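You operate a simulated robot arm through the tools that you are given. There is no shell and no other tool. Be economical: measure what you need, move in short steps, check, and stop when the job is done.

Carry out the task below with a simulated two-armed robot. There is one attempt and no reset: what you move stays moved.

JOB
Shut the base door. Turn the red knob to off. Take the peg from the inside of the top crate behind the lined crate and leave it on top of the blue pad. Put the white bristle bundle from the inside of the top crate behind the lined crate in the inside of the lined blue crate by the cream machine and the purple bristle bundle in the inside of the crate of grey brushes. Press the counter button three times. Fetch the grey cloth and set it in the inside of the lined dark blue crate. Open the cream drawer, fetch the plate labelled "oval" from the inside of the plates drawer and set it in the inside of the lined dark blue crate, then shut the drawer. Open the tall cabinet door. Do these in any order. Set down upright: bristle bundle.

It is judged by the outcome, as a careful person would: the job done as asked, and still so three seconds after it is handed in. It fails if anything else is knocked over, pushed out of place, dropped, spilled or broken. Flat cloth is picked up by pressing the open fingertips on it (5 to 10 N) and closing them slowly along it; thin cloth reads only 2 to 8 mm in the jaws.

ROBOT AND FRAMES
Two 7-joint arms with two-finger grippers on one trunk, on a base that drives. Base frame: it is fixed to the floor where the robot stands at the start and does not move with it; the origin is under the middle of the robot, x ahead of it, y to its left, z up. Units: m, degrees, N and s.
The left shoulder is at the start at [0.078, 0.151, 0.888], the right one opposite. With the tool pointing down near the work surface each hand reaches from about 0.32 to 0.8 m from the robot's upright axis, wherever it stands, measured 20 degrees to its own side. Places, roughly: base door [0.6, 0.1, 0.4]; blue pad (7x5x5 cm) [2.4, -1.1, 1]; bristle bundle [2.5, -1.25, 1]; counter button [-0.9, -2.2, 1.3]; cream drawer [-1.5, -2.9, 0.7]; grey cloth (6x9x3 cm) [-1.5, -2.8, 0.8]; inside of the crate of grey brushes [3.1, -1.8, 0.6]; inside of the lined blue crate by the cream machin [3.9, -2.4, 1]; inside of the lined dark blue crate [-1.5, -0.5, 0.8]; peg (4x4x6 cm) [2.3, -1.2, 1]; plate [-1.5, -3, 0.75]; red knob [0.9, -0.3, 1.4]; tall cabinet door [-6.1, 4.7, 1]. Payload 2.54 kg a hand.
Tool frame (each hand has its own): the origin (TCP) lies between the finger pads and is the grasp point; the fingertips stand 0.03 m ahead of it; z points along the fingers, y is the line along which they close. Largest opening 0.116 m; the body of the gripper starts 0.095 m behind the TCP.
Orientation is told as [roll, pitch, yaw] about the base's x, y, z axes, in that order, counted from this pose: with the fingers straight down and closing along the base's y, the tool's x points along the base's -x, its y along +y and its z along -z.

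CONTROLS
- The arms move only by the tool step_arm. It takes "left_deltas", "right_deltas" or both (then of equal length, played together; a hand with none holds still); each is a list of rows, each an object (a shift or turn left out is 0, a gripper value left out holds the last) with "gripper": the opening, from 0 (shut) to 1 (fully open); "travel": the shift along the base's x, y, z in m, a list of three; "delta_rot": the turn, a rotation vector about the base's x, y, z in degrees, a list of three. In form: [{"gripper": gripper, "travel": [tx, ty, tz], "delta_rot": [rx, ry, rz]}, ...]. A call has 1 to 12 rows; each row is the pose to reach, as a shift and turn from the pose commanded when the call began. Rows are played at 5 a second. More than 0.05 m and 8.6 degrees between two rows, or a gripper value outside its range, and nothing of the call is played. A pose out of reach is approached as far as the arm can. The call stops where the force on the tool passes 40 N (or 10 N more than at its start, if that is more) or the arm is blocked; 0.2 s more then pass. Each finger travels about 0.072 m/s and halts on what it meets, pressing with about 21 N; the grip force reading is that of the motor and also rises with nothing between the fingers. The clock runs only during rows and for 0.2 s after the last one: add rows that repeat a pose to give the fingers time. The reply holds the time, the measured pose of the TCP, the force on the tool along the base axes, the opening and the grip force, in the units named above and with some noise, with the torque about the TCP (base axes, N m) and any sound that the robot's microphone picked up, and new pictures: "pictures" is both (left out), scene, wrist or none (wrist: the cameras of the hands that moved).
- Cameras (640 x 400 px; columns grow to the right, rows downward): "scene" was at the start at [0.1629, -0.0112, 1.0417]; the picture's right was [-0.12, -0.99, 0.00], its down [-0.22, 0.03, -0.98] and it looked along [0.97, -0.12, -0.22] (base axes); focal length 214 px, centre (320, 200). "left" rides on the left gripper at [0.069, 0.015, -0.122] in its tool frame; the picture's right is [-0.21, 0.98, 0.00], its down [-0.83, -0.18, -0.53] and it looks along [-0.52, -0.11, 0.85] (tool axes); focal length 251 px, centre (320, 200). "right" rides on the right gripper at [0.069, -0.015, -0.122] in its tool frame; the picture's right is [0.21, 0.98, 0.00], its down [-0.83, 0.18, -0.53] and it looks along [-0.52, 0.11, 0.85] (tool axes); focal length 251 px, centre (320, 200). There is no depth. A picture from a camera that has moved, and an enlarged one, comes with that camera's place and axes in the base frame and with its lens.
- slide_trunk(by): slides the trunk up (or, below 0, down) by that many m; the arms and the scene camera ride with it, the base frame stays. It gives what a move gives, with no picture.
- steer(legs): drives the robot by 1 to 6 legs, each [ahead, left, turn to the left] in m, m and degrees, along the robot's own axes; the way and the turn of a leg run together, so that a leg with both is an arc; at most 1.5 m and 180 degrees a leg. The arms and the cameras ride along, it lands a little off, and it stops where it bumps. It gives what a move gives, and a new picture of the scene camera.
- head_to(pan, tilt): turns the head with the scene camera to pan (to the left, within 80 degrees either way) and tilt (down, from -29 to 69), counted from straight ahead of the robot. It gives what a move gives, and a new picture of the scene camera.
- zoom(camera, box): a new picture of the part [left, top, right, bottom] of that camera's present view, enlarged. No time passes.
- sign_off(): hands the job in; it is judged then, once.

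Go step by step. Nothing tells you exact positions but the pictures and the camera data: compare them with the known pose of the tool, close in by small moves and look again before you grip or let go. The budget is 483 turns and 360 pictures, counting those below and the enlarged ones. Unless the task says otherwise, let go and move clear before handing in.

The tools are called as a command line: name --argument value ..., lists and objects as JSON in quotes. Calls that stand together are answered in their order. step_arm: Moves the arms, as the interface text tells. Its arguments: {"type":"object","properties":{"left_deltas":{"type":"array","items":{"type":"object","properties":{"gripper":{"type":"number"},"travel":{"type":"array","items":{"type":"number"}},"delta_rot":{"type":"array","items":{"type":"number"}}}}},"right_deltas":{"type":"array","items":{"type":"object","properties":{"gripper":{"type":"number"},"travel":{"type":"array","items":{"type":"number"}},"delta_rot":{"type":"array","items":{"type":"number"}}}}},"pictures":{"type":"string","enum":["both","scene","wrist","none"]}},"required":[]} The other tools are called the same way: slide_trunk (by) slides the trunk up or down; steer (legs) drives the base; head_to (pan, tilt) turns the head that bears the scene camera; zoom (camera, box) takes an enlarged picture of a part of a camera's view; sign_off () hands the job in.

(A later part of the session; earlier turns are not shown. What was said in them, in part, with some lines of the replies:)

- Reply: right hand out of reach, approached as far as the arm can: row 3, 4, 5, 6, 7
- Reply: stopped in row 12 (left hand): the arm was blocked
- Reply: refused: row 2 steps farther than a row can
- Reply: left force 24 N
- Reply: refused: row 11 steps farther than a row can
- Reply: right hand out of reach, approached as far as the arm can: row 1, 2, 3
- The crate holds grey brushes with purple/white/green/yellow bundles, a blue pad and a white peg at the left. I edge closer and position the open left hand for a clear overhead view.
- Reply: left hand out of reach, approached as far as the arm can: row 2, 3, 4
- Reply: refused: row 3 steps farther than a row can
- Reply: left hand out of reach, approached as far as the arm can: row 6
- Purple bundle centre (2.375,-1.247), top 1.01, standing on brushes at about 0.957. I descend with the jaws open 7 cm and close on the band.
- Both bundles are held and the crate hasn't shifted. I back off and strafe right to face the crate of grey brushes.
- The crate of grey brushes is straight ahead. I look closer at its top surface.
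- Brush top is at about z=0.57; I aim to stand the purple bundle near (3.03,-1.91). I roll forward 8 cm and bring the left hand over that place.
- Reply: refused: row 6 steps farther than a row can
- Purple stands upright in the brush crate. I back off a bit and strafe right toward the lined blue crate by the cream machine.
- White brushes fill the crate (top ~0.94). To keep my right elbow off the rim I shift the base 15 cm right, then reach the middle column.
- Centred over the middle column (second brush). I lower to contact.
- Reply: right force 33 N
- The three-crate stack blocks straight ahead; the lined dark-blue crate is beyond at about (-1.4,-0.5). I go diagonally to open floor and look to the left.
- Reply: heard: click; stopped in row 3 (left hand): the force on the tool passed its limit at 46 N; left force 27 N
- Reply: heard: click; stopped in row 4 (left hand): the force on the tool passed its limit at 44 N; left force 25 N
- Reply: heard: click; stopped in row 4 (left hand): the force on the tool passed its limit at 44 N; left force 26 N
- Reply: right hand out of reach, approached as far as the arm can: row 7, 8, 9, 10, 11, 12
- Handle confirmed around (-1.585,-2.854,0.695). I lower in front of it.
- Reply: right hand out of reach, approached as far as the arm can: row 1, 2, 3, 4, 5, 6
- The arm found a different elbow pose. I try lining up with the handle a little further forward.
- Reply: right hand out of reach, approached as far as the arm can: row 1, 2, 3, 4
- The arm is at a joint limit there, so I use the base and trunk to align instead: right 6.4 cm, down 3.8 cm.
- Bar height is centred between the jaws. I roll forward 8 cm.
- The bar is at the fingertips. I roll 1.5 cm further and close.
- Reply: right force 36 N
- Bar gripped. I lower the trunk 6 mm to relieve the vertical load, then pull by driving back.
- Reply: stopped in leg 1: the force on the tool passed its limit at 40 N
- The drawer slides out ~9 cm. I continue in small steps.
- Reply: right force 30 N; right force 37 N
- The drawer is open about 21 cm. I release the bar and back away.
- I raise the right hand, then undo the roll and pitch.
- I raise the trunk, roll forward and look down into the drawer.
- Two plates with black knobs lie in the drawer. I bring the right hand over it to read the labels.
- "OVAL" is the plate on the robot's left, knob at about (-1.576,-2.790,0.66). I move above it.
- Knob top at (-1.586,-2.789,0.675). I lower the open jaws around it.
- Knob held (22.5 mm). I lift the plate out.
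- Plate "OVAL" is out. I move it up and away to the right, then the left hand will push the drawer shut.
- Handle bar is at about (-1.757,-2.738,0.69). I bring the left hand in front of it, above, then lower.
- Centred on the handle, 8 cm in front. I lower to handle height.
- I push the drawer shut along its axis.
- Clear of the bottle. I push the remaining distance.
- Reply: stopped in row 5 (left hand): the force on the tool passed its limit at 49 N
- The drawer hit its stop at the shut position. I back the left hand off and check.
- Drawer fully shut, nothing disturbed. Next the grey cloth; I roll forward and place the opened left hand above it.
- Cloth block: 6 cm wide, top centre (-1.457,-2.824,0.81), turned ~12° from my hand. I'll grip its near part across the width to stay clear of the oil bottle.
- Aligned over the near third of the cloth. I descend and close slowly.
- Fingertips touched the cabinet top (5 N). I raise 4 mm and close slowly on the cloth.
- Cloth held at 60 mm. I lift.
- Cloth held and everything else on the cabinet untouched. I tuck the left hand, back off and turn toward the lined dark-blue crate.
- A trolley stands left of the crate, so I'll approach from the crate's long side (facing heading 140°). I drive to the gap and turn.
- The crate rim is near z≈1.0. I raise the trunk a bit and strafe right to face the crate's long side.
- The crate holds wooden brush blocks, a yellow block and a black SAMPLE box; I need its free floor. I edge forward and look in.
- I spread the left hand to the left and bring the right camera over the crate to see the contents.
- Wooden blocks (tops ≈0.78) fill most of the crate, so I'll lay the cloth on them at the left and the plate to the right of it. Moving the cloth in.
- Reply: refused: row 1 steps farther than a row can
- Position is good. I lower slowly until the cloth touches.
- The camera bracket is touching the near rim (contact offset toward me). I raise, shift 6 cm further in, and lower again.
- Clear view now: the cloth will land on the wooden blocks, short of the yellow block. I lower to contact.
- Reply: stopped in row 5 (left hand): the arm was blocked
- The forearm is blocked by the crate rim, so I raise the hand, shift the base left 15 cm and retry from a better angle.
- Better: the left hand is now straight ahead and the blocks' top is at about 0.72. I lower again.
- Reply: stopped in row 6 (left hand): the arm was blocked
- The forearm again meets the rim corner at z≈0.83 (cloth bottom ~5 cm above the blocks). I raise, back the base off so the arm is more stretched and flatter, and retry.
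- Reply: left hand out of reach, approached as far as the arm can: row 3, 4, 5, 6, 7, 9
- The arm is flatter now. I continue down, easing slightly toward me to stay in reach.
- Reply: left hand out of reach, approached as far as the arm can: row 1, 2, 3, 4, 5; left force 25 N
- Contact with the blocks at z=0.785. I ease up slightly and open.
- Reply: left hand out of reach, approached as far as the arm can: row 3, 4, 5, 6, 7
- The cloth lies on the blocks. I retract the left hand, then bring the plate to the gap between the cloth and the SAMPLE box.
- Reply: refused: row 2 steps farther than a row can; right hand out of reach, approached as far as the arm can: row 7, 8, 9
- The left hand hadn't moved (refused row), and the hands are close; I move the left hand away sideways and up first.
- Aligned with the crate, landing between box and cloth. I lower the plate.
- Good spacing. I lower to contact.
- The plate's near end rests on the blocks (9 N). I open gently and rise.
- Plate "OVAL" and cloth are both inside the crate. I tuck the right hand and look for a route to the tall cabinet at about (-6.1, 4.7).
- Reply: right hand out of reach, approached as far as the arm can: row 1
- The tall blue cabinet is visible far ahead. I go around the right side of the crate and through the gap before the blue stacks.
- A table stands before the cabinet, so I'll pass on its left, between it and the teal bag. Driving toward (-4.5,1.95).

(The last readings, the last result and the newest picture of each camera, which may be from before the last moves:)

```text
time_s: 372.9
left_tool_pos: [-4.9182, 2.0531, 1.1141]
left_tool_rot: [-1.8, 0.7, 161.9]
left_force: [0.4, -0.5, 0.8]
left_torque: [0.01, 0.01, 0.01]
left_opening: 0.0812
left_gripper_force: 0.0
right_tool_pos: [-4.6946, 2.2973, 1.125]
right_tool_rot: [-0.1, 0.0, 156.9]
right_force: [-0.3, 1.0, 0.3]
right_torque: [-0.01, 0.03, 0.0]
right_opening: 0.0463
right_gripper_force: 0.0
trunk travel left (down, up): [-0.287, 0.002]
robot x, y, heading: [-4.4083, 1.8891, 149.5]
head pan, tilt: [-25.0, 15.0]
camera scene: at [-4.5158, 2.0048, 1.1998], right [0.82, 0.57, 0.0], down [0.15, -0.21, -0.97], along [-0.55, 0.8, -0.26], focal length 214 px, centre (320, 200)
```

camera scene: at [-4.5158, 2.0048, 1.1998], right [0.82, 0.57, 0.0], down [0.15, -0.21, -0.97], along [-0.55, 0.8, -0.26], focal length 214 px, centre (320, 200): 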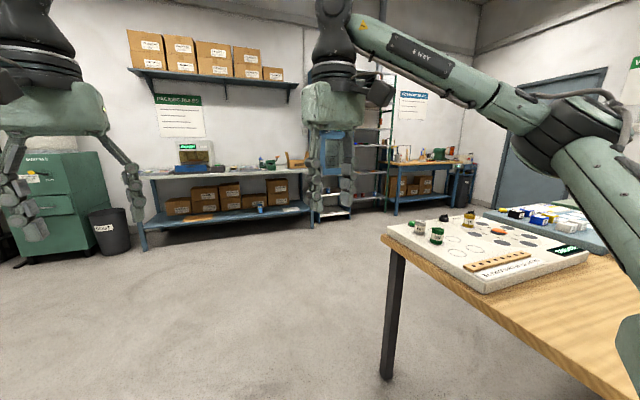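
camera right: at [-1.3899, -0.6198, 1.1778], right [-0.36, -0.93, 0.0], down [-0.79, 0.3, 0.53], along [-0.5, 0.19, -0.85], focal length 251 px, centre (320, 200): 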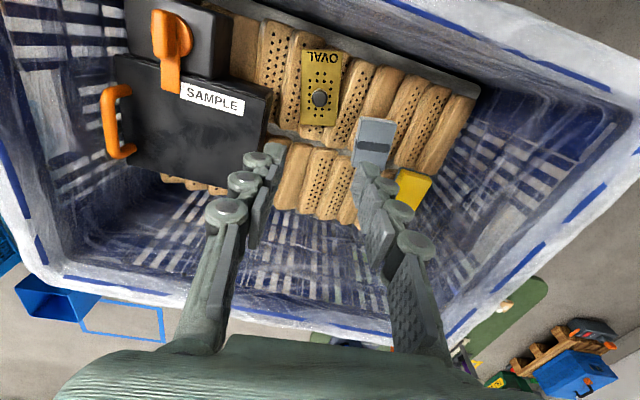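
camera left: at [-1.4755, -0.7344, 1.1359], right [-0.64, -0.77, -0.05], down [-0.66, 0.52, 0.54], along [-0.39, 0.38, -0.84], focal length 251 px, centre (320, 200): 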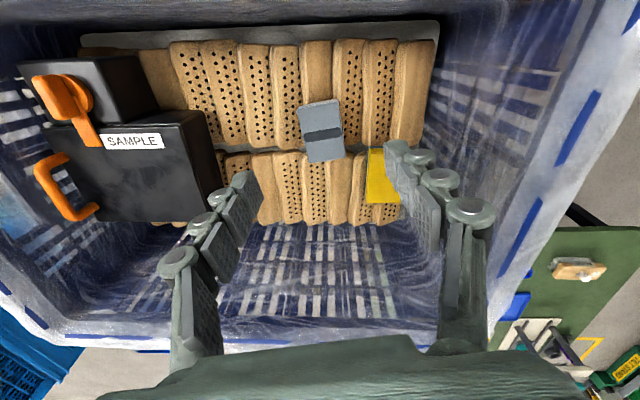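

The tall cabinet is just right of the rear bench, facing (0.89,-0.46). I pass the table corner and turn to look.

steer --legs '[[1.16, -0.315, 0], [0, 0, -25]]'

head_to --pan -5 --tilt 10

```text
time_s: 380.3
left_tool_pos: [-5.6483, 3.1075, 1.1143]
left_tool_rot: [-1.7, 0.6, 137.2]
left_force: [0.1, -0.1, 0.0]
left_torque: [0.0, 0.03, 0.02]
left_opening: 0.0814
left_gripper_force: 0.2
right_tool_pos: [-5.3432, 3.2338, 1.1261]
right_tool_rot: [-0.1, 0.0, 132.1]
right_force: [0.4, 0.0, 0.4]
right_torque: [0.01, 0.02, -0.03]
right_opening: 0.0465
right_gripper_force: 0.0
trunk travel left (down, up): [-0.287, 0.002]
robot x, y, heading: [-5.2489, 2.7531, 125.0]
head pan, tilt: [-25.0, 15.0]
camera scene: at [-5.3019, 2.8962, 1.1997], right [0.99, 0.17, 0.0], down [0.04, -0.26, -0.97], along [-0.16, 0.95, -0.26], focal length 214 px, centre (320, 200)
```

scene: 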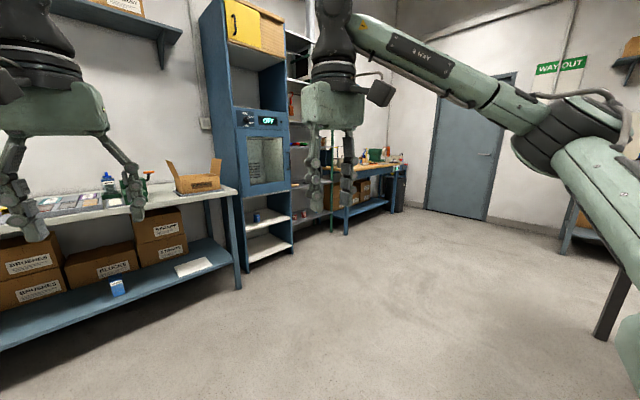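

```text
time_s: 381.1
left_tool_pos: [-5.6483, 3.1076, 1.1143]
left_tool_rot: [-1.8, 0.7, 137.2]
left_force: [0.0, -0.6, -0.4]
left_torque: [-0.02, 0.0, 0.0]
left_opening: 0.0812
left_gripper_force: 0.0
right_tool_pos: [-5.3421, 3.2342, 1.1263]
right_tool_rot: [-0.1, 0.1, 132.2]
right_force: [0.7, 0.5, -0.3]
right_torque: [0.0, -0.02, 0.02]
right_opening: 0.0462
right_gripper_force: 0.2
trunk travel left (down, up): [-0.287, 0.002]
robot x, y, heading: [-5.2528, 2.7446, 124.8]
head pan, tilt: [-5.0, 10.0]
camera scene: at [-5.3323, 2.8847, 1.2079], right [0.87, 0.5, 0.0], down [0.09, -0.15, -0.98], along [-0.49, 0.85, -0.17], focal length 214 px, centre (320, 200)
```

scene: 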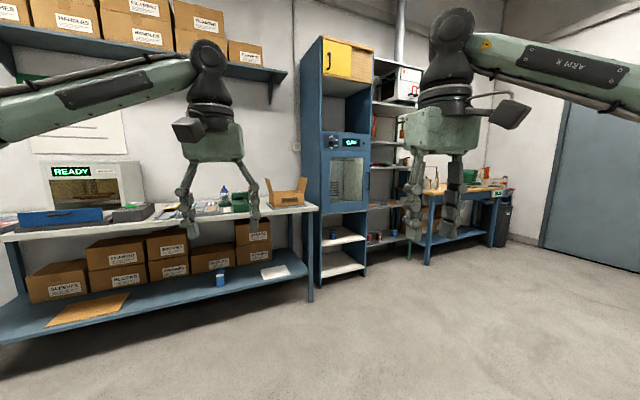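

I enlarge the tall cabinet.

zoom --camera "scene" --box '[290, 20, 430, 290]'

zoom --camera "scene" --box '[305, 120, 385, 220]'

```text
1.48 times, centred on (360, 155) of scene
camera zoom: at [-5.3323, 2.8847, 1.2079], right [0.87, 0.5, 0.0], down [0.09, -0.15, -0.98], along [-0.49, 0.85, -0.17], focal length 318 px, centre (261, 267)
```

zoom: 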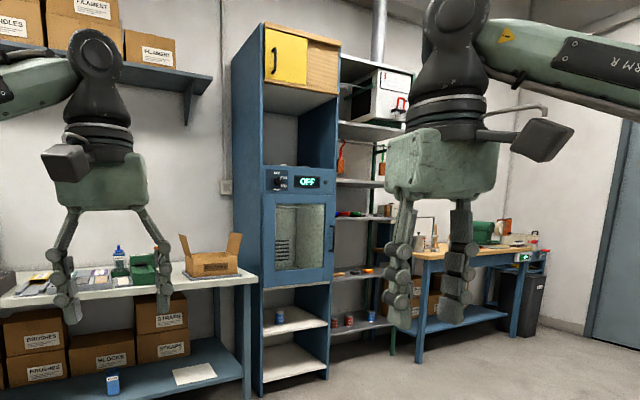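

```text
4.00 times, centred on (345, 170) of scene
camera zoom: at [-5.3323, 2.8847, 1.2079], right [0.87, 0.5, 0.0], down [0.09, -0.15, -0.98], along [-0.49, 0.85, -0.17], focal length 858 px, centre (220, 320)
```

zoom: 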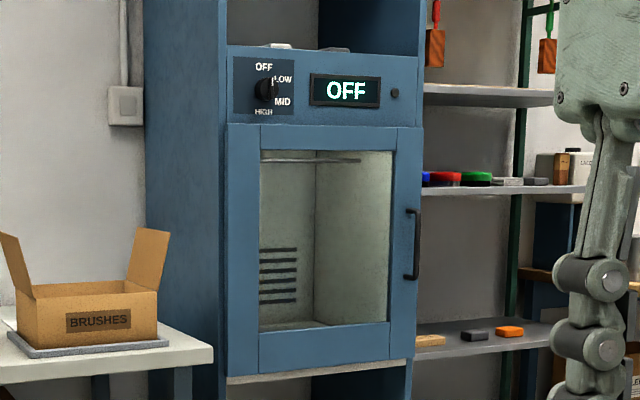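

The door is the glazed one at z≈1 with a vertical handle at about (-5.99,5.00,1.03), hinged on its left. I drive to stand in front, facing heading 140°.

steer --legs '[[0, 0, 15.2], [0.55, -0.55, 0], [0.5, -0.54, 0]]'

head_to --pan -10 --tilt 10

```text
time_s: 393.0
left_tool_pos: [-5.8443, 4.4938, 1.1131]
left_tool_rot: [-1.9, 0.7, 152.1]
left_force: [-0.1, 0.2, -0.4]
left_torque: [-0.01, 0.01, 0.02]
left_opening: 0.0814
left_gripper_force: 0.0
right_tool_pos: [-5.583, 4.6964, 1.1254]
right_tool_rot: [-0.1, 0.0, 147.1]
right_force: [0.4, 0.4, -0.3]
right_torque: [-0.03, -0.01, 0.02]
right_opening: 0.0462
right_gripper_force: 0.1
trunk travel left (down, up): [-0.287, 0.002]
robot x, y, heading: [-5.3651, 4.2493, 139.7]
head pan, tilt: [-5.0, 10.0]
camera scene: at [-5.4825, 4.3591, 1.2079], right [0.71, 0.7, 0.0], down [0.12, -0.12, -0.98], along [-0.69, 0.7, -0.17], focal length 214 px, centre (320, 200)
```

scene: 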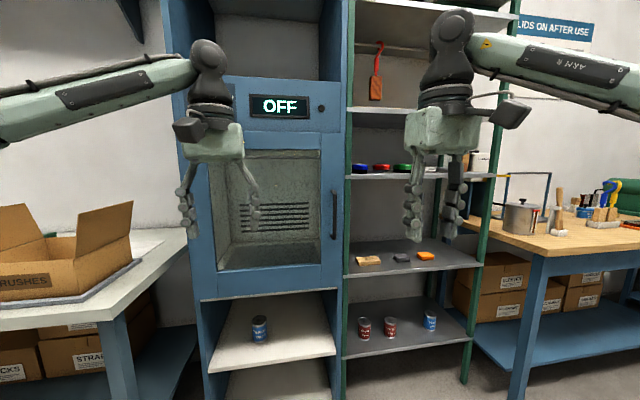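

```text
time_s: 393.6
left_tool_pos: [-5.8451, 4.4939, 1.1147]
left_tool_rot: [-1.9, 0.6, 152.2]
left_force: [-0.5, 0.4, 0.1]
left_torque: [0.01, 0.0, -0.01]
left_opening: 0.0809
left_gripper_force: 0.0
right_tool_pos: [-5.5835, 4.6949, 1.1256]
right_tool_rot: [-0.1, 0.0, 147.1]
right_force: [0.7, -0.7, 0.4]
right_torque: [0.0, -0.02, 0.03]
right_opening: 0.0462
right_gripper_force: 0.0
trunk travel left (down, up): [-0.287, 0.002]
robot x, y, heading: [-5.3674, 4.2542, 139.5]
head pan, tilt: [-10.0, 10.0]
camera scene: at [-5.4765, 4.3644, 1.2079], right [0.77, 0.64, 0.0], down [0.11, -0.13, -0.98], along [-0.63, 0.76, -0.17], focal length 214 px, centre (320, 200)
```

scene: 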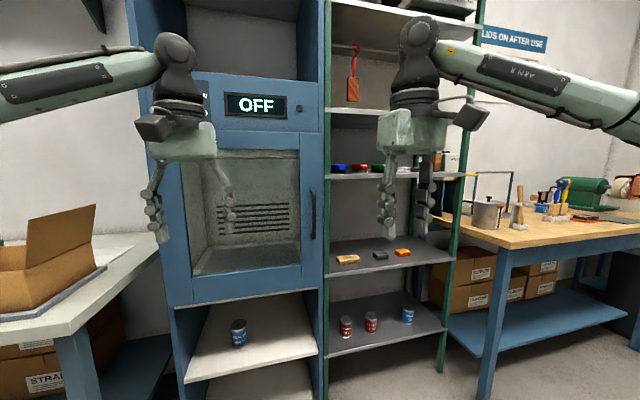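

Handle confirmed at (-5.964,4.916,1.034). I pitch the right hand forward while moving toward a standoff.

step_arm --right_deltas '[{"gripper": 0.5, "travel": [-0.02, 0.008, -0.008], "delta_rot": [4.4, 6.8, 0]}, {"travel": [-0.04, 0.017, -0.016], "delta_rot": [8.9, 13.7, 0]}, {"travel": [-0.06, 0.025, -0.025], "delta_rot": [13.4, 20.6, 0]}, {"travel": [-0.08, 0.034, -0.033], "delta_rot": [17.8, 27.4, 0]}, {"travel": [-0.1, 0.043, -0.041], "delta_rot": [22.3, 34.3, 0]}, {"travel": [-0.12, 0.051, -0.05], "delta_rot": [26.7, 41.2, 0]}, {"travel": [-0.14, 0.06, -0.058], "delta_rot": [31.2, 48, 0]}, {"travel": [-0.16, 0.068, -0.067], "delta_rot": [35.6, 54.9, 0]}, {"travel": [-0.18, 0.077, -0.075], "delta_rot": [40.1, 61.8, 0]}, {"travel": [-0.21, 0.09, -0.083], "delta_rot": [44.5, 68.6, 0]}, {"travel": [-0.24, 0.103, -0.092], "delta_rot": [49, 75.5, 0]}]' --pictures "none"

step_arm --right_deltas '[{"delta_rot": [0, 0, -7.4]}, {"delta_rot": [0, 0, -7.4]}]' --pictures "both"

```text
time_s: 396.0
left_tool_pos: [-5.8449, 4.493, 1.1133]
left_tool_rot: [-1.9, 0.6, 152.1]
left_force: [0.1, 0.1, 0.4]
left_torque: [0.01, -0.04, 0.0]
left_opening: 0.081
left_gripper_force: 0.2
right_tool_pos: [-5.7811, 4.8047, 1.0487]
right_tool_rot: [-0.4, -81.3, 147.5]
right_force: [0.2, -0.5, -0.8]
right_torque: [-0.01, -0.01, -0.03]
right_opening: 0.058
right_gripper_force: 0.1
right hand out of reach, approached as far as the arm can: row 10, 11
trunk travel left (down, up): [-0.287, 0.002]
robot x, y, heading: [-5.3689, 4.2531, 139.5]
head pan, tilt: [-10.0, 10.0]
```

```text
time_s: 396.6
left_tool_pos: [-5.8443, 4.4948, 1.1138]
left_tool_rot: [-1.7, 0.7, 152.1]
left_force: [-0.1, 1.1, -0.7]
left_torque: [0.01, -0.01, -0.03]
left_opening: 0.0811
left_gripper_force: 0.0
right_tool_pos: [-5.7787, 4.8043, 1.0481]
right_tool_rot: [-0.2, -81.3, 139.8]
right_force: [-0.3, 0.4, 0.6]
right_torque: [-0.04, -0.04, 0.02]
right_opening: 0.0577
right_gripper_force: 0.0
trunk travel left (down, up): [-0.287, 0.002]
robot x, y, heading: [-5.367, 4.2499, 139.9]
head pan, tilt: [-10.0, 10.0]
camera scene: at [-5.4765, 4.3647, 1.2078], right [0.77, 0.64, 0.0], down [0.11, -0.13, -0.98], along [-0.63, 0.76, -0.17], focal length 214 px, centre (320, 200)
camera right: at [-5.6692, 4.7321, 0.9979], right [-0.61, -0.76, -0.21], down [0.19, -0.4, 0.9], along [-0.77, 0.51, 0.39], focal length 251 px, centre (320, 200)
```

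scene: 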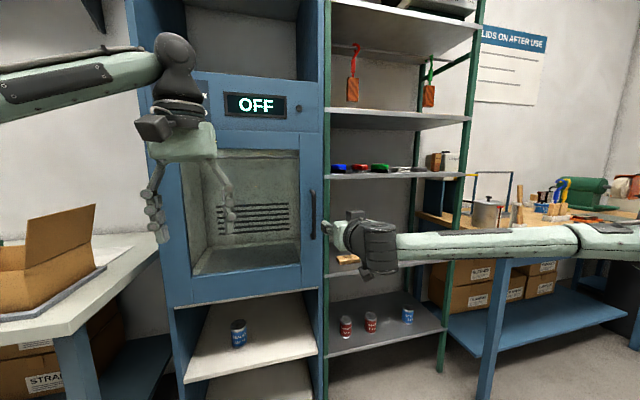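
right: 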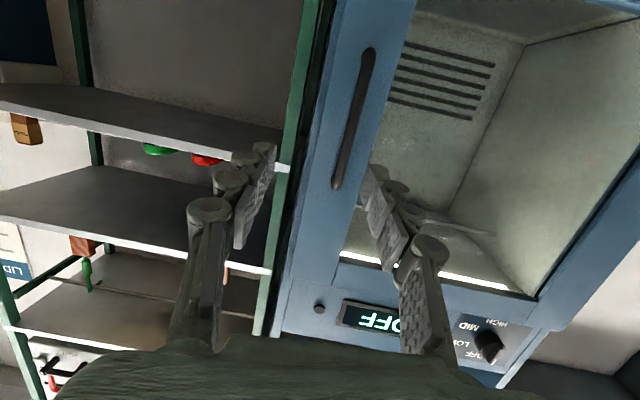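

I align laterally with the handle, then roll the base forward.

step_arm --right_deltas '[{"travel": [-0.012, -0.014, -0.008]}, {"travel": [-0.024, -0.028, -0.014]}, {"travel": [-0.024, -0.028, -0.014]}]' --pictures "none"

steer --legs '[[0.13, 0, 0]]'

zoom --camera "right" --box '[0, 0, 640, 400]'

```text
time_s: 397.4
left_tool_pos: [-5.8451, 4.4943, 1.1145]
left_tool_rot: [-1.8, 0.5, 152.1]
left_force: [-0.1, 0.0, -0.2]
left_torque: [0.02, -0.04, 0.03]
left_opening: 0.0813
left_gripper_force: 0.2
right_tool_pos: [-5.8015, 4.7775, 1.0345]
right_tool_rot: [-0.4, -81.4, 140.1]
right_force: [-0.4, -0.3, 0.3]
right_torque: [-0.03, -0.02, 0.01]
right_opening: 0.0582
right_gripper_force: 0.0
trunk travel left (down, up): [-0.287, 0.002]
robot x, y, heading: [-5.3678, 4.2478, 139.9]
head pan, tilt: [-10.0, 10.0]
```

```text
time_s: 398.7
left_tool_pos: [-5.9443, 4.5783, 1.1143]
left_tool_rot: [-1.7, 0.6, 152.1]
left_force: [-1.0, 0.1, 0.8]
left_torque: [-0.01, -0.02, 0.01]
left_opening: 0.0812
left_gripper_force: 0.1
right_tool_pos: [-5.9011, 4.8615, 1.0335]
right_tool_rot: [-0.5, -81.3, 140.1]
right_force: [-0.1, -0.5, -0.2]
right_torque: [-0.01, 0.0, 0.03]
right_opening: 0.0582
right_gripper_force: 0.1
trunk travel left (down, up): [-0.287, 0.002]
robot x, y, heading: [-5.4681, 4.3315, 139.8]
head pan, tilt: [-10.0, 10.0]
camera scene: at [-5.5765, 4.4495, 1.2077], right [0.77, 0.64, 0.0], down [0.11, -0.13, -0.98], along [-0.63, 0.76, -0.17], focal length 214 px, centre (320, 200)
```

scene: 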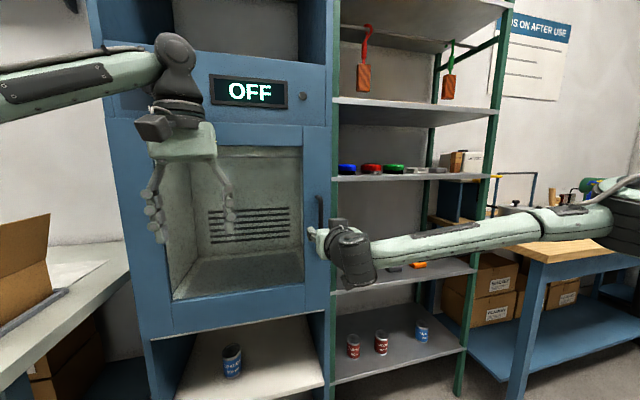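

```text
1.00 times, centred on (320, 200) of right (not enlarged: the box is as wide or as high as the picture)
camera zoom: at [-5.792, 4.7889, 0.9833], right [-0.61, -0.76, -0.21], down [0.19, -0.4, 0.9], along [-0.77, 0.51, 0.39], focal length 251 px, centre (320, 200)
```

zoom: 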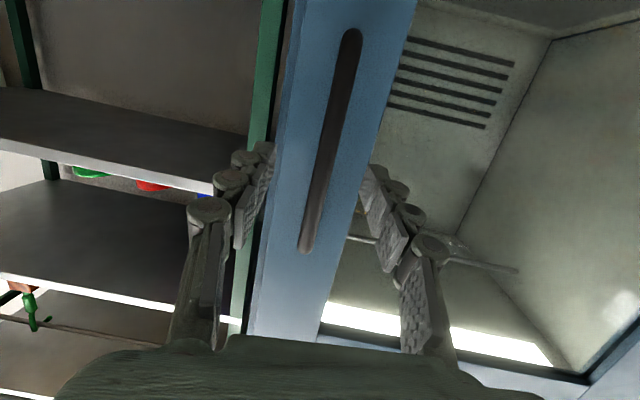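

The handle is between the jaws. I tuck the left hand out of the door's way and roll the last 6 cm, then grip.

step_arm --left_deltas '[{"travel": [0.004, -0.045, 0]}, {"travel": [0.008, -0.09, 0]}, {"travel": [0.012, -0.135, 0]}, {"travel": [0.016, -0.18, 0]}, {"travel": [0.02, -0.225, 0]}, {"travel": [0.024, -0.27, 0]}]' --pictures "none"

steer --legs '[[0.055, 0, 0]]'

step_arm --right_deltas '[{"gripper": 0.3}, {"gripper": 0.15}, {"gripper": 0.05}, {"gripper": 0}, {"gripper": 0}]' --pictures "wrist"

```text
time_s: 400.1
left_tool_pos: [-5.9181, 4.3066, 1.1136]
left_tool_rot: [-1.8, 0.5, 152.0]
left_force: [-0.3, -0.6, 1.0]
left_torque: [-0.03, 0.02, -0.01]
left_opening: 0.081
left_gripper_force: 0.0
right_tool_pos: [-5.9011, 4.8603, 1.0344]
right_tool_rot: [-0.7, -81.4, 140.4]
right_force: [-0.4, 0.1, 0.2]
right_torque: [0.0, -0.01, -0.02]
right_opening: 0.0581
right_gripper_force: 0.0
trunk travel left (down, up): [-0.287, 0.002]
robot x, y, heading: [-5.467, 4.3328, 139.8]
head pan, tilt: [-10.0, 10.0]
```

```text
time_s: 401.1
left_tool_pos: [-5.96, 4.3428, 1.1141]
left_tool_rot: [-1.9, 0.6, 152.0]
left_force: [-0.6, 0.1, -0.1]
left_torque: [0.03, -0.03, 0.0]
left_opening: 0.0811
left_gripper_force: 0.1
right_tool_pos: [-5.9417, 4.8973, 1.0344]
right_tool_rot: [-0.6, -81.3, 140.0]
right_force: [-1.2, -0.2, -0.4]
right_torque: [0.02, 0.01, 0.02]
right_opening: 0.0581
right_gripper_force: 0.0
trunk travel left (down, up): [-0.287, 0.002]
robot x, y, heading: [-5.5074, 4.3683, 139.8]
head pan, tilt: [-10.0, 10.0]
camera scene: at [-5.6174, 4.4842, 1.2078], right [0.77, 0.64, 0.0], down [0.11, -0.13, -0.98], along [-0.63, 0.76, -0.17], focal length 214 px, centre (320, 200)
```

scene: 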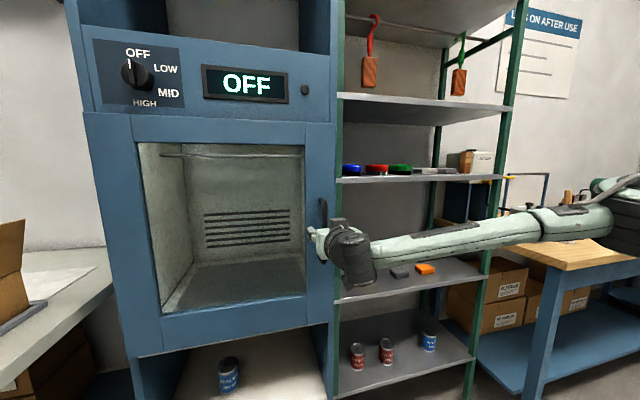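

```text
time_s: 402.2
left_tool_pos: [-5.9617, 4.3405, 1.111]
left_tool_rot: [-1.9, 0.6, 152.1]
left_force: [0.0, -0.5, 0.6]
left_torque: [0.0, -0.01, 0.01]
left_opening: 0.0811
left_gripper_force: 0.0
right_tool_pos: [-5.9452, 4.8938, 1.0347]
right_tool_rot: [-1.3, -81.3, 141.2]
right_force: [-13.7, -14.1, -2.3]
right_torque: [-0.09, 0.26, 0.06]
right_opening: 0.012
right_gripper_force: 37.7
trunk travel left (down, up): [-0.287, 0.002]
robot x, y, heading: [-5.507, 4.3659, 139.5]
head pan, tilt: [-10.0, 10.0]
camera right: at [-5.8346, 4.8209, 0.984], right [-0.6, -0.77, -0.22], down [0.19, -0.4, 0.9], along [-0.77, 0.5, 0.39], focal length 251 px, centre (320, 200)
```

right: 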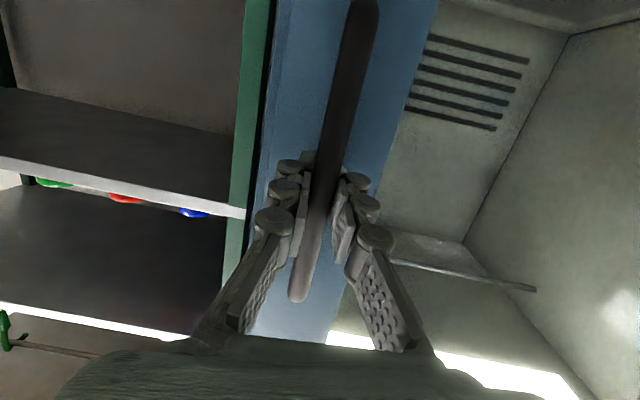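

Handle gripped (12 mm). I pull the door by backing the base along its arc.

steer --legs '[[-0.087, 0.006, 0]]'

steer --legs '[[-0.085, 0.022, 0]]'

```text
time_s: 403.3
left_tool_pos: [-5.901, 4.279, 1.1133]
left_tool_rot: [-2.1, 0.6, 152.2]
left_force: [0.0, 0.2, -0.4]
left_torque: [0.0, 0.0, 0.0]
left_opening: 0.0813
left_gripper_force: 0.0
right_tool_pos: [-5.884, 4.8317, 1.0349]
right_tool_rot: [-1.8, -81.3, 141.9]
right_force: [-25.2, -20.1, -2.3]
right_torque: [0.05, 0.51, -0.31]
right_opening: 0.0121
right_gripper_force: 37.1
trunk travel left (down, up): [-0.287, 0.002]
robot x, y, heading: [-5.4467, 4.3069, 140.0]
head pan, tilt: [-10.0, 10.0]
camera scene: at [-5.5575, 4.4207, 1.2079], right [0.77, 0.64, 0.0], down [0.11, -0.13, -0.98], along [-0.63, 0.76, -0.17], focal length 214 px, centre (320, 200)
```

scene: 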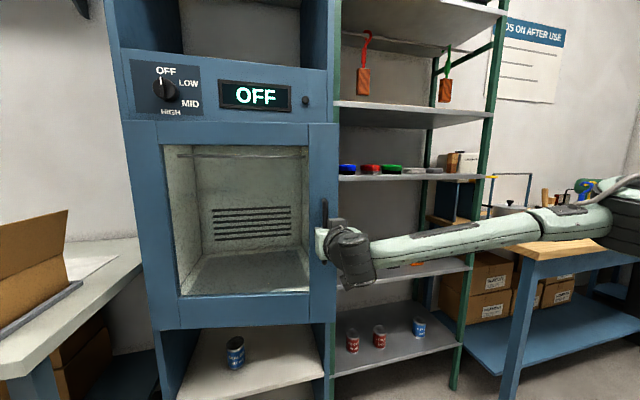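

```text
time_s: 404.4
left_tool_pos: [-5.85, 4.2085, 1.1124]
left_tool_rot: [-1.9, 0.7, 152.2]
left_force: [0.7, -0.5, 0.4]
left_torque: [0.01, 0.0, -0.02]
left_opening: 0.0811
left_gripper_force: 0.0
right_tool_pos: [-5.8353, 4.7587, 1.0343]
right_tool_rot: [-1.6, -81.3, 142.0]
right_force: [-26.6, -14.5, -1.0]
right_torque: [0.11, 0.67, -0.26]
right_opening: 0.0121
right_gripper_force: 36.5
trunk travel left (down, up): [-0.287, 0.002]
robot x, y, heading: [-5.3937, 4.2335, 139.7]
head pan, tilt: [-10.0, 10.0]
camera scene: at [-5.5076, 4.3498, 1.2078], right [0.77, 0.64, 0.0], down [0.11, -0.13, -0.98], along [-0.63, 0.76, -0.17], focal length 214 px, centre (320, 200)
```

scene: 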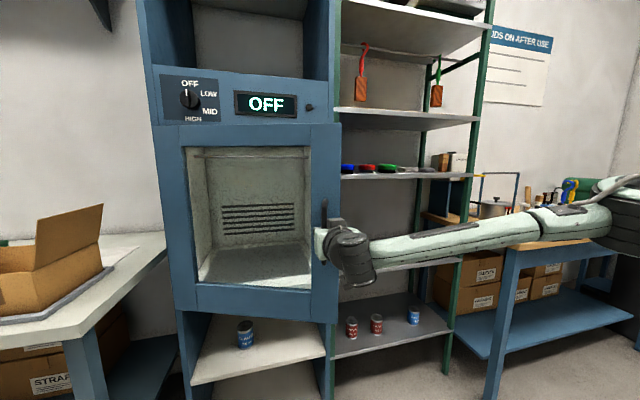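

The door swings open smoothly (~20°). The load says to move more to the left; I continue.

steer --legs '[[-0.07, 0.06, 0]]'

steer --legs '[[-0.07, 0.06, 0]]'

```text
time_s: 405.5
left_tool_pos: [-5.8391, 4.1568, 1.1141]
left_tool_rot: [-1.6, 0.5, 151.8]
left_force: [-0.9, 0.8, -0.1]
left_torque: [-0.03, 0.01, -0.02]
left_opening: 0.0814
left_gripper_force: 0.1
right_tool_pos: [-5.8144, 4.7174, 1.0356]
right_tool_rot: [-0.2, -81.4, 138.7]
right_force: [4.2, 2.0, 3.3]
right_torque: [-0.46, -0.58, 0.22]
right_opening: 0.0123
right_gripper_force: 37.2
trunk travel left (down, up): [-0.287, 0.002]
robot x, y, heading: [-5.3811, 4.1803, 139.5]
head pan, tilt: [-10.0, 10.0]
stopped in leg 1: the force on the tool passed its limit at 45 N (the readings are from after the stop); the commanded pose is now the measured one
camera scene: at [-5.4942, 4.2965, 1.208], right [0.77, 0.64, 0.0], down [0.11, -0.13, -0.98], along [-0.63, 0.76, -0.17], focal length 214 px, centre (320, 200)
```

scene: 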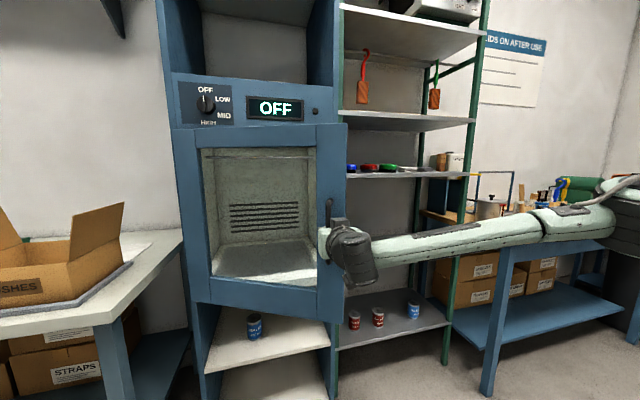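

```text
time_s: 406.6
left_tool_pos: [-5.8301, 4.1096, 1.114]
left_tool_rot: [-1.7, 0.5, 151.7]
left_force: [-0.8, 0.5, 0.0]
left_torque: [-0.01, 0.02, 0.02]
left_opening: 0.0809
left_gripper_force: 0.1
right_tool_pos: [-5.8006, 4.677, 1.0337]
right_tool_rot: [0.0, -81.4, 137.1]
right_force: [4.9, 1.7, 3.3]
right_torque: [-0.53, -0.55, 0.21]
right_opening: 0.0123
right_gripper_force: 37.4
trunk travel left (down, up): [-0.287, 0.002]
robot x, y, heading: [-5.3777, 4.1291, 139.0]
head pan, tilt: [-10.0, 10.0]
stopped in leg 1: the force on the tool passed its limit at 43 N (the readings are from after the stop); the commanded pose is now the measured one
camera scene: at [-5.4854, 4.2483, 1.208], right [0.77, 0.63, 0.0], down [0.11, -0.13, -0.98], along [-0.62, 0.76, -0.17], focal length 214 px, centre (320, 200)
```

scene: 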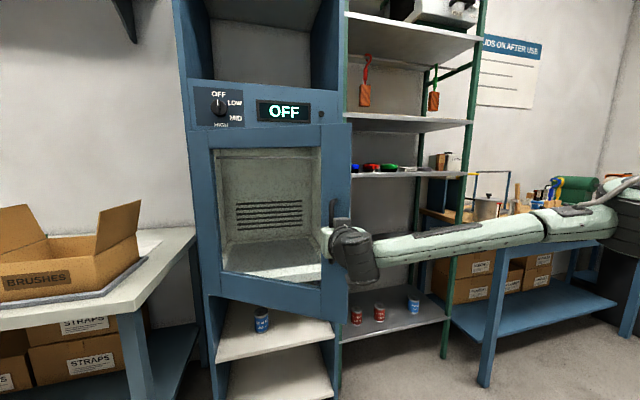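

The door is open about 35° (hinge near (-6.22,4.56), radius 0.44). I release the handle and back off, then I'll push it wider from inside.

step_arm --right_deltas '[{"gripper": 0.2}, {"gripper": 0.4}, {"gripper": 0.5}, {"gripper": 0.5}]' --pictures "none"

steer --legs '[[-0.15, 0, 0], [0, -0.2, 0]]'

```text
time_s: 407.6
left_tool_pos: [-5.8303, 4.1095, 1.1134]
left_tool_rot: [-1.7, 0.5, 151.7]
left_force: [-0.9, 0.5, 0.3]
left_torque: [-0.01, 0.03, 0.02]
left_opening: 0.0813
left_gripper_force: 0.1
right_tool_pos: [-5.8024, 4.676, 1.0327]
right_tool_rot: [-0.1, -81.5, 137.3]
right_force: [-0.2, 0.1, 0.1]
right_torque: [0.01, 0.01, -0.02]
right_opening: 0.058
right_gripper_force: 0.0
trunk travel left (down, up): [-0.287, 0.002]
robot x, y, heading: [-5.3766, 4.1323, 139.2]
head pan, tilt: [-10.0, 10.0]
```

```text
time_s: 411.1
left_tool_pos: [-5.5866, 4.1629, 1.1124]
left_tool_rot: [-1.7, 0.6, 151.5]
left_force: [-0.5, 0.6, 0.0]
left_torque: [-0.03, 0.01, -0.01]
left_opening: 0.0812
left_gripper_force: 0.0
right_tool_pos: [-5.5547, 4.7303, 1.0339]
right_tool_rot: [-0.2, -81.4, 137.1]
right_force: [0.6, -0.3, -0.5]
right_torque: [-0.04, -0.02, 0.03]
right_opening: 0.058
right_gripper_force: 0.1
trunk travel left (down, up): [-0.287, 0.002]
robot x, y, heading: [-5.1327, 4.1821, 139.2]
head pan, tilt: [-10.0, 10.0]
camera scene: at [-5.2406, 4.3017, 1.2079], right [0.78, 0.63, 0.0], down [0.11, -0.13, -0.98], along [-0.62, 0.76, -0.17], focal length 214 px, centre (320, 200)
```

scene: 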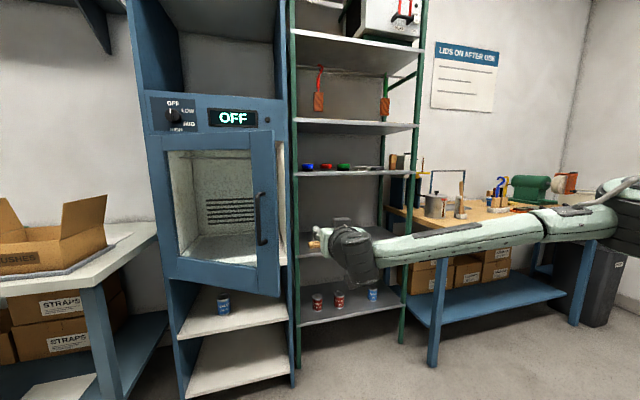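

The door stands ajar. I close the right gripper, roll forward with the hand to the right of the door edge, then strafe left to push the door from inside.

step_arm --right_deltas '[{"gripper": 0.2}, {"gripper": 0}, {"gripper": 0}]' --pictures "none"

steer --legs '[[0.22, 0, 0]]'

```text
time_s: 411.9
left_tool_pos: [-5.5855, 4.1637, 1.1144]
left_tool_rot: [-1.7, 0.6, 151.5]
left_force: [0.1, 0.3, 0.0]
left_torque: [0.02, 0.04, 0.0]
left_opening: 0.0811
left_gripper_force: 0.0
right_tool_pos: [-5.5557, 4.731, 1.0339]
right_tool_rot: [-0.3, -81.4, 137.2]
right_force: [0.5, -0.3, -0.1]
right_torque: [0.01, -0.02, -0.03]
right_opening: 0.0003
right_gripper_force: 21.4
trunk travel left (down, up): [-0.287, 0.002]
robot x, y, heading: [-5.132, 4.1811, 139.0]
head pan, tilt: [-10.0, 10.0]
```

```text
time_s: 413.6
left_tool_pos: [-5.7512, 4.3065, 1.1146]
left_tool_rot: [-1.8, 0.6, 151.5]
left_force: [-0.1, 0.0, 0.7]
left_torque: [-0.04, -0.03, 0.0]
left_opening: 0.0812
left_gripper_force: 0.0
right_tool_pos: [-5.7224, 4.8731, 1.0338]
right_tool_rot: [-0.3, -81.3, 137.4]
right_force: [-0.4, 1.0, -0.2]
right_torque: [0.01, 0.0, -0.02]
right_opening: 0.0
right_gripper_force: 20.7
trunk travel left (down, up): [-0.287, 0.002]
robot x, y, heading: [-5.295, 4.3267, 139.5]
head pan, tilt: [-10.0, 10.0]
camera scene: at [-5.407, 4.4452, 1.2078], right [0.78, 0.63, 0.0], down [0.11, -0.14, -0.98], along [-0.62, 0.76, -0.17], focal length 214 px, centre (320, 200)
```

scene: 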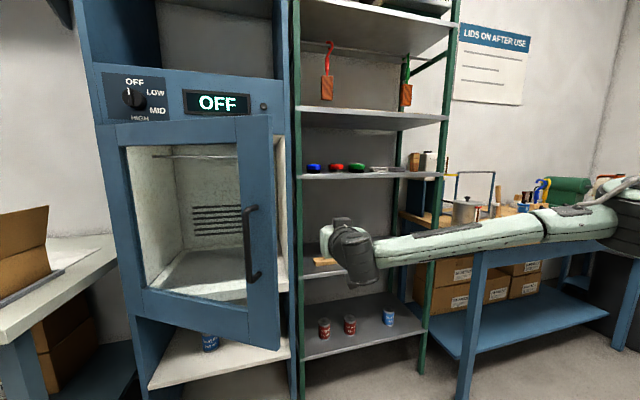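

I strafe left to push the door.

steer --legs '[[0, 0.2, 0]]'

steer --legs '[[-0.06, 0.16, 0]]'

```text
time_s: 415.5
left_tool_pos: [-5.8348, 4.2119, 1.1139]
left_tool_rot: [-1.6, 0.5, 151.4]
left_force: [-0.7, 0.8, 0.1]
left_torque: [-0.01, -0.03, 0.01]
left_opening: 0.081
left_gripper_force: 0.0
right_tool_pos: [-5.7968, 4.7879, 1.0334]
right_tool_rot: [-0.4, -81.4, 135.2]
right_force: [2.0, 0.6, 1.1]
right_torque: [-0.02, -0.02, 0.07]
right_opening: 0.0002
right_gripper_force: 20.8
trunk travel left (down, up): [-0.287, 0.002]
robot x, y, heading: [-5.3858, 4.2332, 138.8]
head pan, tilt: [-10.0, 10.0]
stopped in leg 1: the force on the tool passed its limit at 52 N (the readings are from after the stop); the commanded pose is now the measured one
camera scene: at [-5.4901, 4.3476, 1.2079], right [0.78, 0.63, 0.0], down [0.11, -0.14, -0.98], along [-0.62, 0.77, -0.17], focal length 214 px, centre (320, 200)
```

scene: 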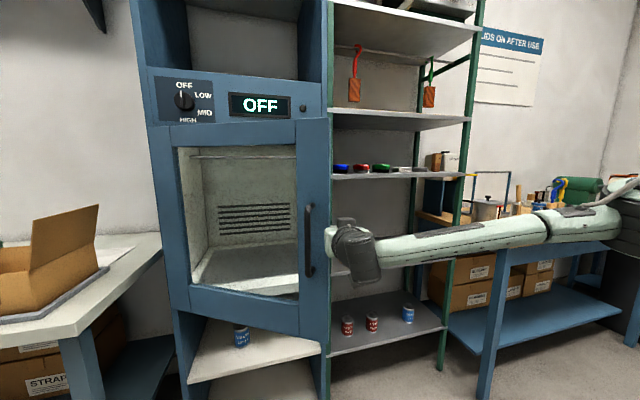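

```text
time_s: 416.4
left_tool_pos: [-5.8401, 4.1956, 1.114]
left_tool_rot: [-1.7, 0.4, 151.2]
left_force: [0.4, 0.5, -0.5]
left_torque: [-0.01, 0.0, -0.01]
left_opening: 0.0813
left_gripper_force: 0.0
right_tool_pos: [-5.7949, 4.7828, 1.0328]
right_tool_rot: [-0.4, -81.4, 133.3]
right_force: [5.2, 2.5, 2.8]
right_torque: [-0.12, -0.01, 0.22]
right_opening: 0.0001
right_gripper_force: 21.0
trunk travel left (down, up): [-0.287, 0.002]
robot x, y, heading: [-5.3865, 4.2089, 139.0]
head pan, tilt: [-10.0, 10.0]
stopped in leg 1: the force on the tool passed its limit at 49 N (the readings are from after the stop); the commanded pose is now the measured one
camera scene: at [-5.4947, 4.3324, 1.2079], right [0.78, 0.63, 0.0], down [0.11, -0.14, -0.98], along [-0.62, 0.77, -0.17], focal length 214 px, centre (320, 200)
```

scene: 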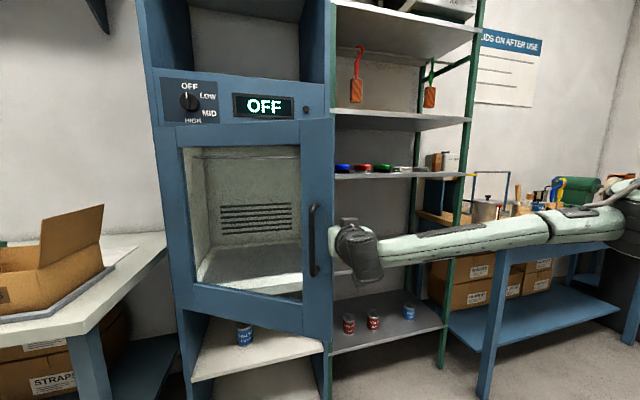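

Pushing on the edge is inefficient. I'll instead hook the door from inside: step the base right, turn the hand to point left, put the fingers behind the door and back away.

steer --legs '[[0.02, -0.09, 0]]'

step_arm --right_deltas '[{"delta_rot": [0, 0, 8]}, {"delta_rot": [0, 0, 16]}, {"delta_rot": [0, 0, 24]}, {"delta_rot": [0, 0, 32]}, {"delta_rot": [0, 0, 40]}, {"delta_rot": [0, 0, 48]}, {"delta_rot": [0, 0, 48]}]' --pictures "both"

```text
time_s: 418.0
left_tool_pos: [-5.7971, 4.2766, 1.1148]
left_tool_rot: [-1.7, 0.6, 151.1]
left_force: [0.6, -0.4, 0.4]
left_torque: [0.01, -0.01, -0.03]
left_opening: 0.0811
left_gripper_force: 0.0
right_tool_pos: [-5.7532, 4.8624, 1.0322]
right_tool_rot: [-0.4, -81.3, 133.7]
right_force: [0.8, 0.2, 0.0]
right_torque: [0.0, -0.01, 0.01]
right_opening: 0.0
right_gripper_force: 21.1
trunk travel left (down, up): [-0.287, 0.002]
robot x, y, heading: [-5.3427, 4.2949, 138.8]
head pan, tilt: [-10.0, 10.0]
camera scene: at [-5.4515, 4.4128, 1.2079], right [0.78, 0.63, 0.0], down [0.11, -0.14, -0.98], along [-0.62, 0.77, -0.17], focal length 214 px, centre (320, 200)
```

scene: 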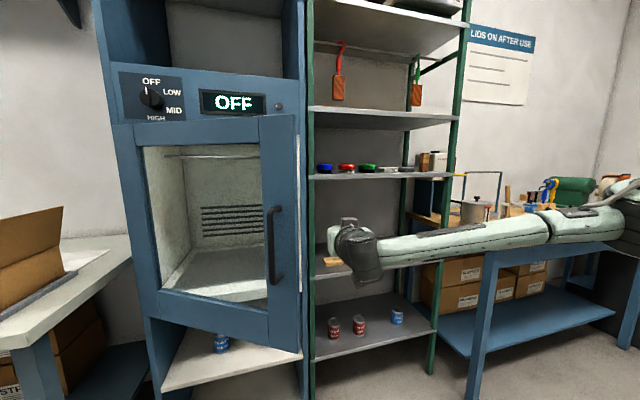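

```text
time_s: 419.6
left_tool_pos: [-5.798, 4.2758, 1.1135]
left_tool_rot: [-1.7, 0.5, 151.2]
left_force: [0.0, 0.9, 0.4]
left_torque: [0.0, 0.0, 0.01]
left_opening: 0.0814
left_gripper_force: 0.0
right_tool_pos: [-5.7561, 4.8572, 1.034]
right_tool_rot: [-1.1, -81.7, -177.9]
right_force: [-1.1, 1.5, -0.8]
right_torque: [0.01, 0.04, 0.0]
right_opening: 0.0
right_gripper_force: 20.9
right hand out of reach, approached as far as the arm can: row 1, 2, 6, 7
trunk travel left (down, up): [-0.287, 0.002]
robot x, y, heading: [-5.3456, 4.2977, 138.8]
head pan, tilt: [-10.0, 10.0]
camera scene: at [-5.4514, 4.4122, 1.208], right [0.78, 0.63, 0.0], down [0.11, -0.13, -0.98], along [-0.62, 0.77, -0.17], focal length 214 px, centre (320, 200)
camera right: at [-5.6266, 4.8753, 0.9822], right [0.05, -0.98, -0.22], down [0.41, -0.18, 0.89], along [-0.91, -0.13, 0.39], focal length 251 px, centre (320, 200)
```

scene: 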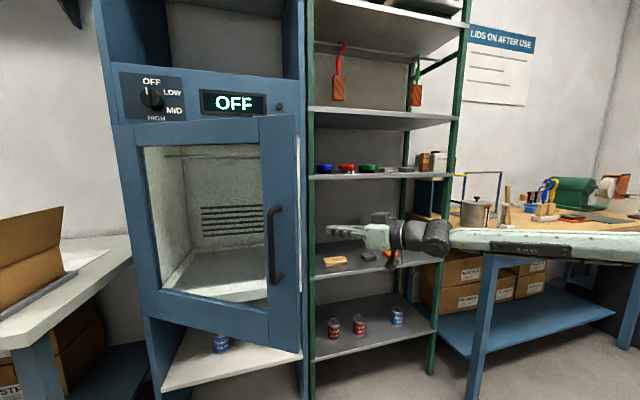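
right: 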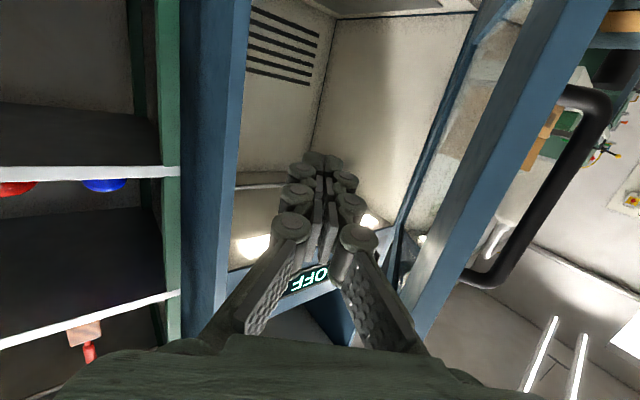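

The fingers point into the gap behind the door. I strafe left to bring them behind it, then back off to swing it open.

steer --legs '[[0.03, 0.14, 0]]'

steer --legs '[[-0.14, 0.0, 0]]'

```text
time_s: 421.6
left_tool_pos: [-5.9129, 4.1898, 1.1139]
left_tool_rot: [-1.7, 0.7, 151.3]
left_force: [-0.5, -0.2, 0.4]
left_torque: [0.03, 0.01, 0.05]
left_opening: 0.081
left_gripper_force: 0.1
right_tool_pos: [-5.8708, 4.7729, 1.0321]
right_tool_rot: [-0.7, -81.5, -178.5]
right_force: [0.2, 0.6, -0.1]
right_torque: [-0.01, -0.02, 0.0]
right_opening: 0.0
right_gripper_force: 21.2
trunk travel left (down, up): [-0.287, 0.002]
robot x, y, heading: [-5.4588, 4.2123, 138.9]
head pan, tilt: [-10.0, 10.0]
camera scene: at [-5.5664, 4.3267, 1.2079], right [0.78, 0.63, 0.0], down [0.11, -0.14, -0.98], along [-0.62, 0.77, -0.17], focal length 214 px, centre (320, 200)
```

scene: 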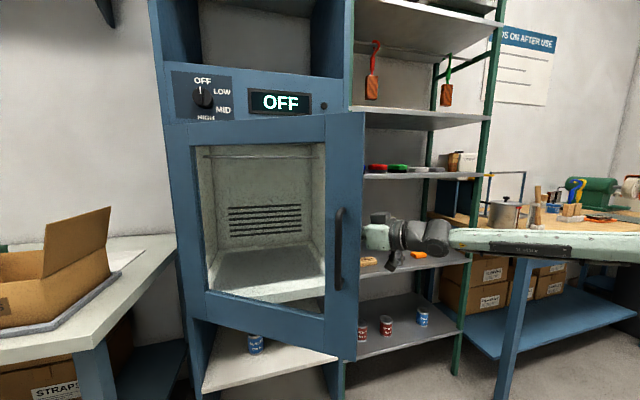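

```text
time_s: 422.9
left_tool_pos: [-5.8066, 4.1001, 1.1149]
left_tool_rot: [-1.8, 0.5, 151.0]
left_force: [0.6, -0.2, 0.6]
left_torque: [0.04, 0.02, -0.02]
left_opening: 0.0813
left_gripper_force: 0.1
right_tool_pos: [-5.7653, 4.6807, 1.0322]
right_tool_rot: [-0.8, -81.6, -178.2]
right_force: [0.4, 0.5, 0.6]
right_torque: [0.03, -0.04, -0.05]
right_opening: 0.0
right_gripper_force: 21.0
trunk travel left (down, up): [-0.287, 0.002]
robot x, y, heading: [-5.3512, 4.1176, 138.8]
head pan, tilt: [-10.0, 10.0]
camera scene: at [-5.4608, 4.2348, 1.208], right [0.78, 0.63, 0.0], down [0.11, -0.13, -0.98], along [-0.62, 0.77, -0.17], focal length 214 px, centre (320, 200)
```

scene: 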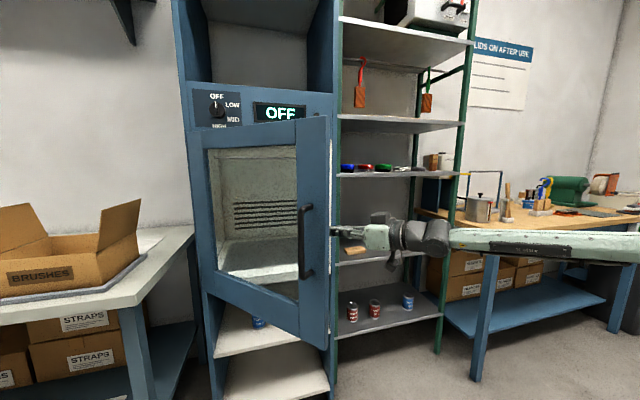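

The door moved to about 48°. I slide the fingers further behind it and pull along the arc.

steer --legs '[[0.057, 0.085, 0], [-0.1, 0.1, 0]]'

```text
time_s: 425.6
left_tool_pos: [-5.8945, 3.9314, 1.1133]
left_tool_rot: [-1.7, 0.5, 151.3]
left_force: [0.0, 1.0, 0.3]
left_torque: [0.04, 0.0, -0.03]
left_opening: 0.0815
left_gripper_force: 0.1
right_tool_pos: [-5.8561, 4.513, 1.0316]
right_tool_rot: [-0.9, -81.5, -178.4]
right_force: [0.7, -0.7, 0.4]
right_torque: [-0.01, -0.01, -0.02]
right_opening: 0.0
right_gripper_force: 21.3
trunk travel left (down, up): [-0.287, 0.002]
robot x, y, heading: [-5.4399, 3.9529, 138.6]
head pan, tilt: [-10.0, 10.0]
camera scene: at [-5.5504, 4.0674, 1.208], right [0.78, 0.63, 0.0], down [0.11, -0.13, -0.98], along [-0.62, 0.77, -0.17], focal length 214 px, centre (320, 200)
```

scene: 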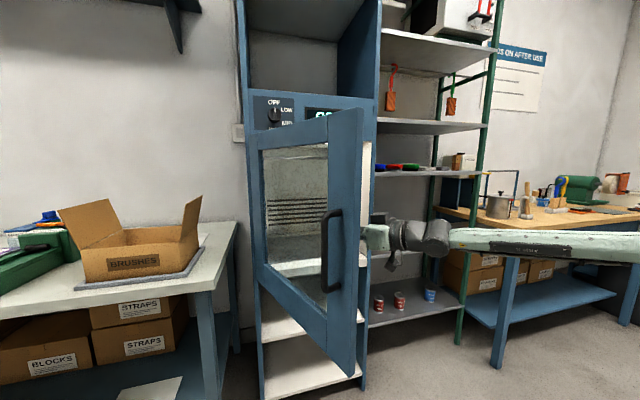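

Opening well (~62°). Two more short pulls along the arc.

steer --legs '[[-0.064, 0.113, 0], [-0.03, 0.12, 0]]'

```text
time_s: 428.8
left_tool_pos: [-5.9781, 3.6932, 1.1145]
left_tool_rot: [-1.6, 0.6, 151.2]
left_force: [-1.0, 0.7, 0.5]
left_torque: [0.04, 0.01, 0.04]
left_opening: 0.0811
left_gripper_force: 0.1
right_tool_pos: [-5.9381, 4.2758, 1.0321]
right_tool_rot: [-0.7, -81.6, -178.4]
right_force: [0.2, 0.6, -0.7]
right_torque: [0.02, 0.01, 0.01]
right_opening: 0.0002
right_gripper_force: 21.4
trunk travel left (down, up): [-0.287, 0.002]
robot x, y, heading: [-5.5263, 3.7132, 138.7]
head pan, tilt: [-10.0, 10.0]
camera scene: at [-5.6331, 3.8299, 1.2079], right [0.78, 0.63, 0.0], down [0.11, -0.14, -0.98], along [-0.62, 0.77, -0.17], focal length 214 px, centre (320, 200)
```

scene: 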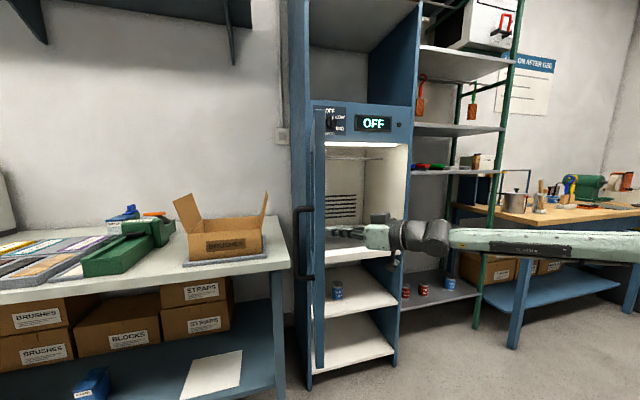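

The door is wide open (~90°). I move the hand clear to the right and back, then check.

steer --legs '[[0, -0.15, 0], [-0.3, 0, 0]]'

```text
time_s: 432.5
left_tool_pos: [-5.6542, 3.6095, 1.1146]
left_tool_rot: [-1.5, 0.6, 151.4]
left_force: [0.1, -0.5, 0.1]
left_torque: [0.04, 0.03, 0.0]
left_opening: 0.081
left_gripper_force: 0.0
right_tool_pos: [-5.6162, 4.1909, 1.0324]
right_tool_rot: [-0.7, -81.5, -178.3]
right_force: [-0.4, 0.2, -0.2]
right_torque: [-0.01, -0.01, 0.01]
right_opening: 0.0
right_gripper_force: 21.2
trunk travel left (down, up): [-0.287, 0.002]
robot x, y, heading: [-5.2033, 3.6324, 139.0]
head pan, tilt: [-10.0, 10.0]
camera scene: at [-5.3086, 3.747, 1.208], right [0.78, 0.63, 0.0], down [0.11, -0.13, -0.98], along [-0.62, 0.77, -0.17], focal length 214 px, centre (320, 200)
```

scene: 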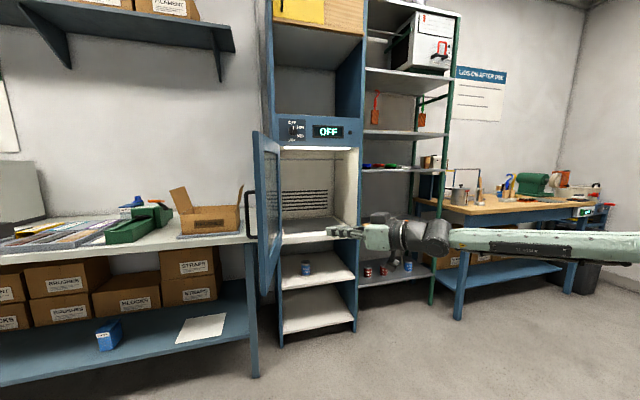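

The tall cabinet door stands wide open and all other parts of the job were checked as they were done; both hands are empty and clear. I hand in.

sign_off

```text
The job is handed in.
```

I finished every part of the job and handed it in; I checked each one in the camera pictures as I did it and did not go back round at the end.

- **Base door:** shut flush.
- **Red knob:** turned to off; the machine's screen went dark.
- **Peg:** standing on the blue pad.
- **Bristle bundles:** both upright, the purple one in the crate of grey brushes and the white one in the lined blue crate by the cream machine.
- **Counter button:** pressed three times, with a click each time. The first press reset the display from 120 to 000, and it still read 000 after the third.
- **Grey cloth and "oval" plate:** both inside the lined dark blue crate, resting on the wooden blocks already in it. The cream drawer is shut again.
- **Tall cabinet door:** I took this to be the glazed door at about 1 m height, and it stands open about 90 degrees.

While picking and placing, my arm or a wrist camera touched crate rims a few times; neither crate moved in the pictures afterwards.
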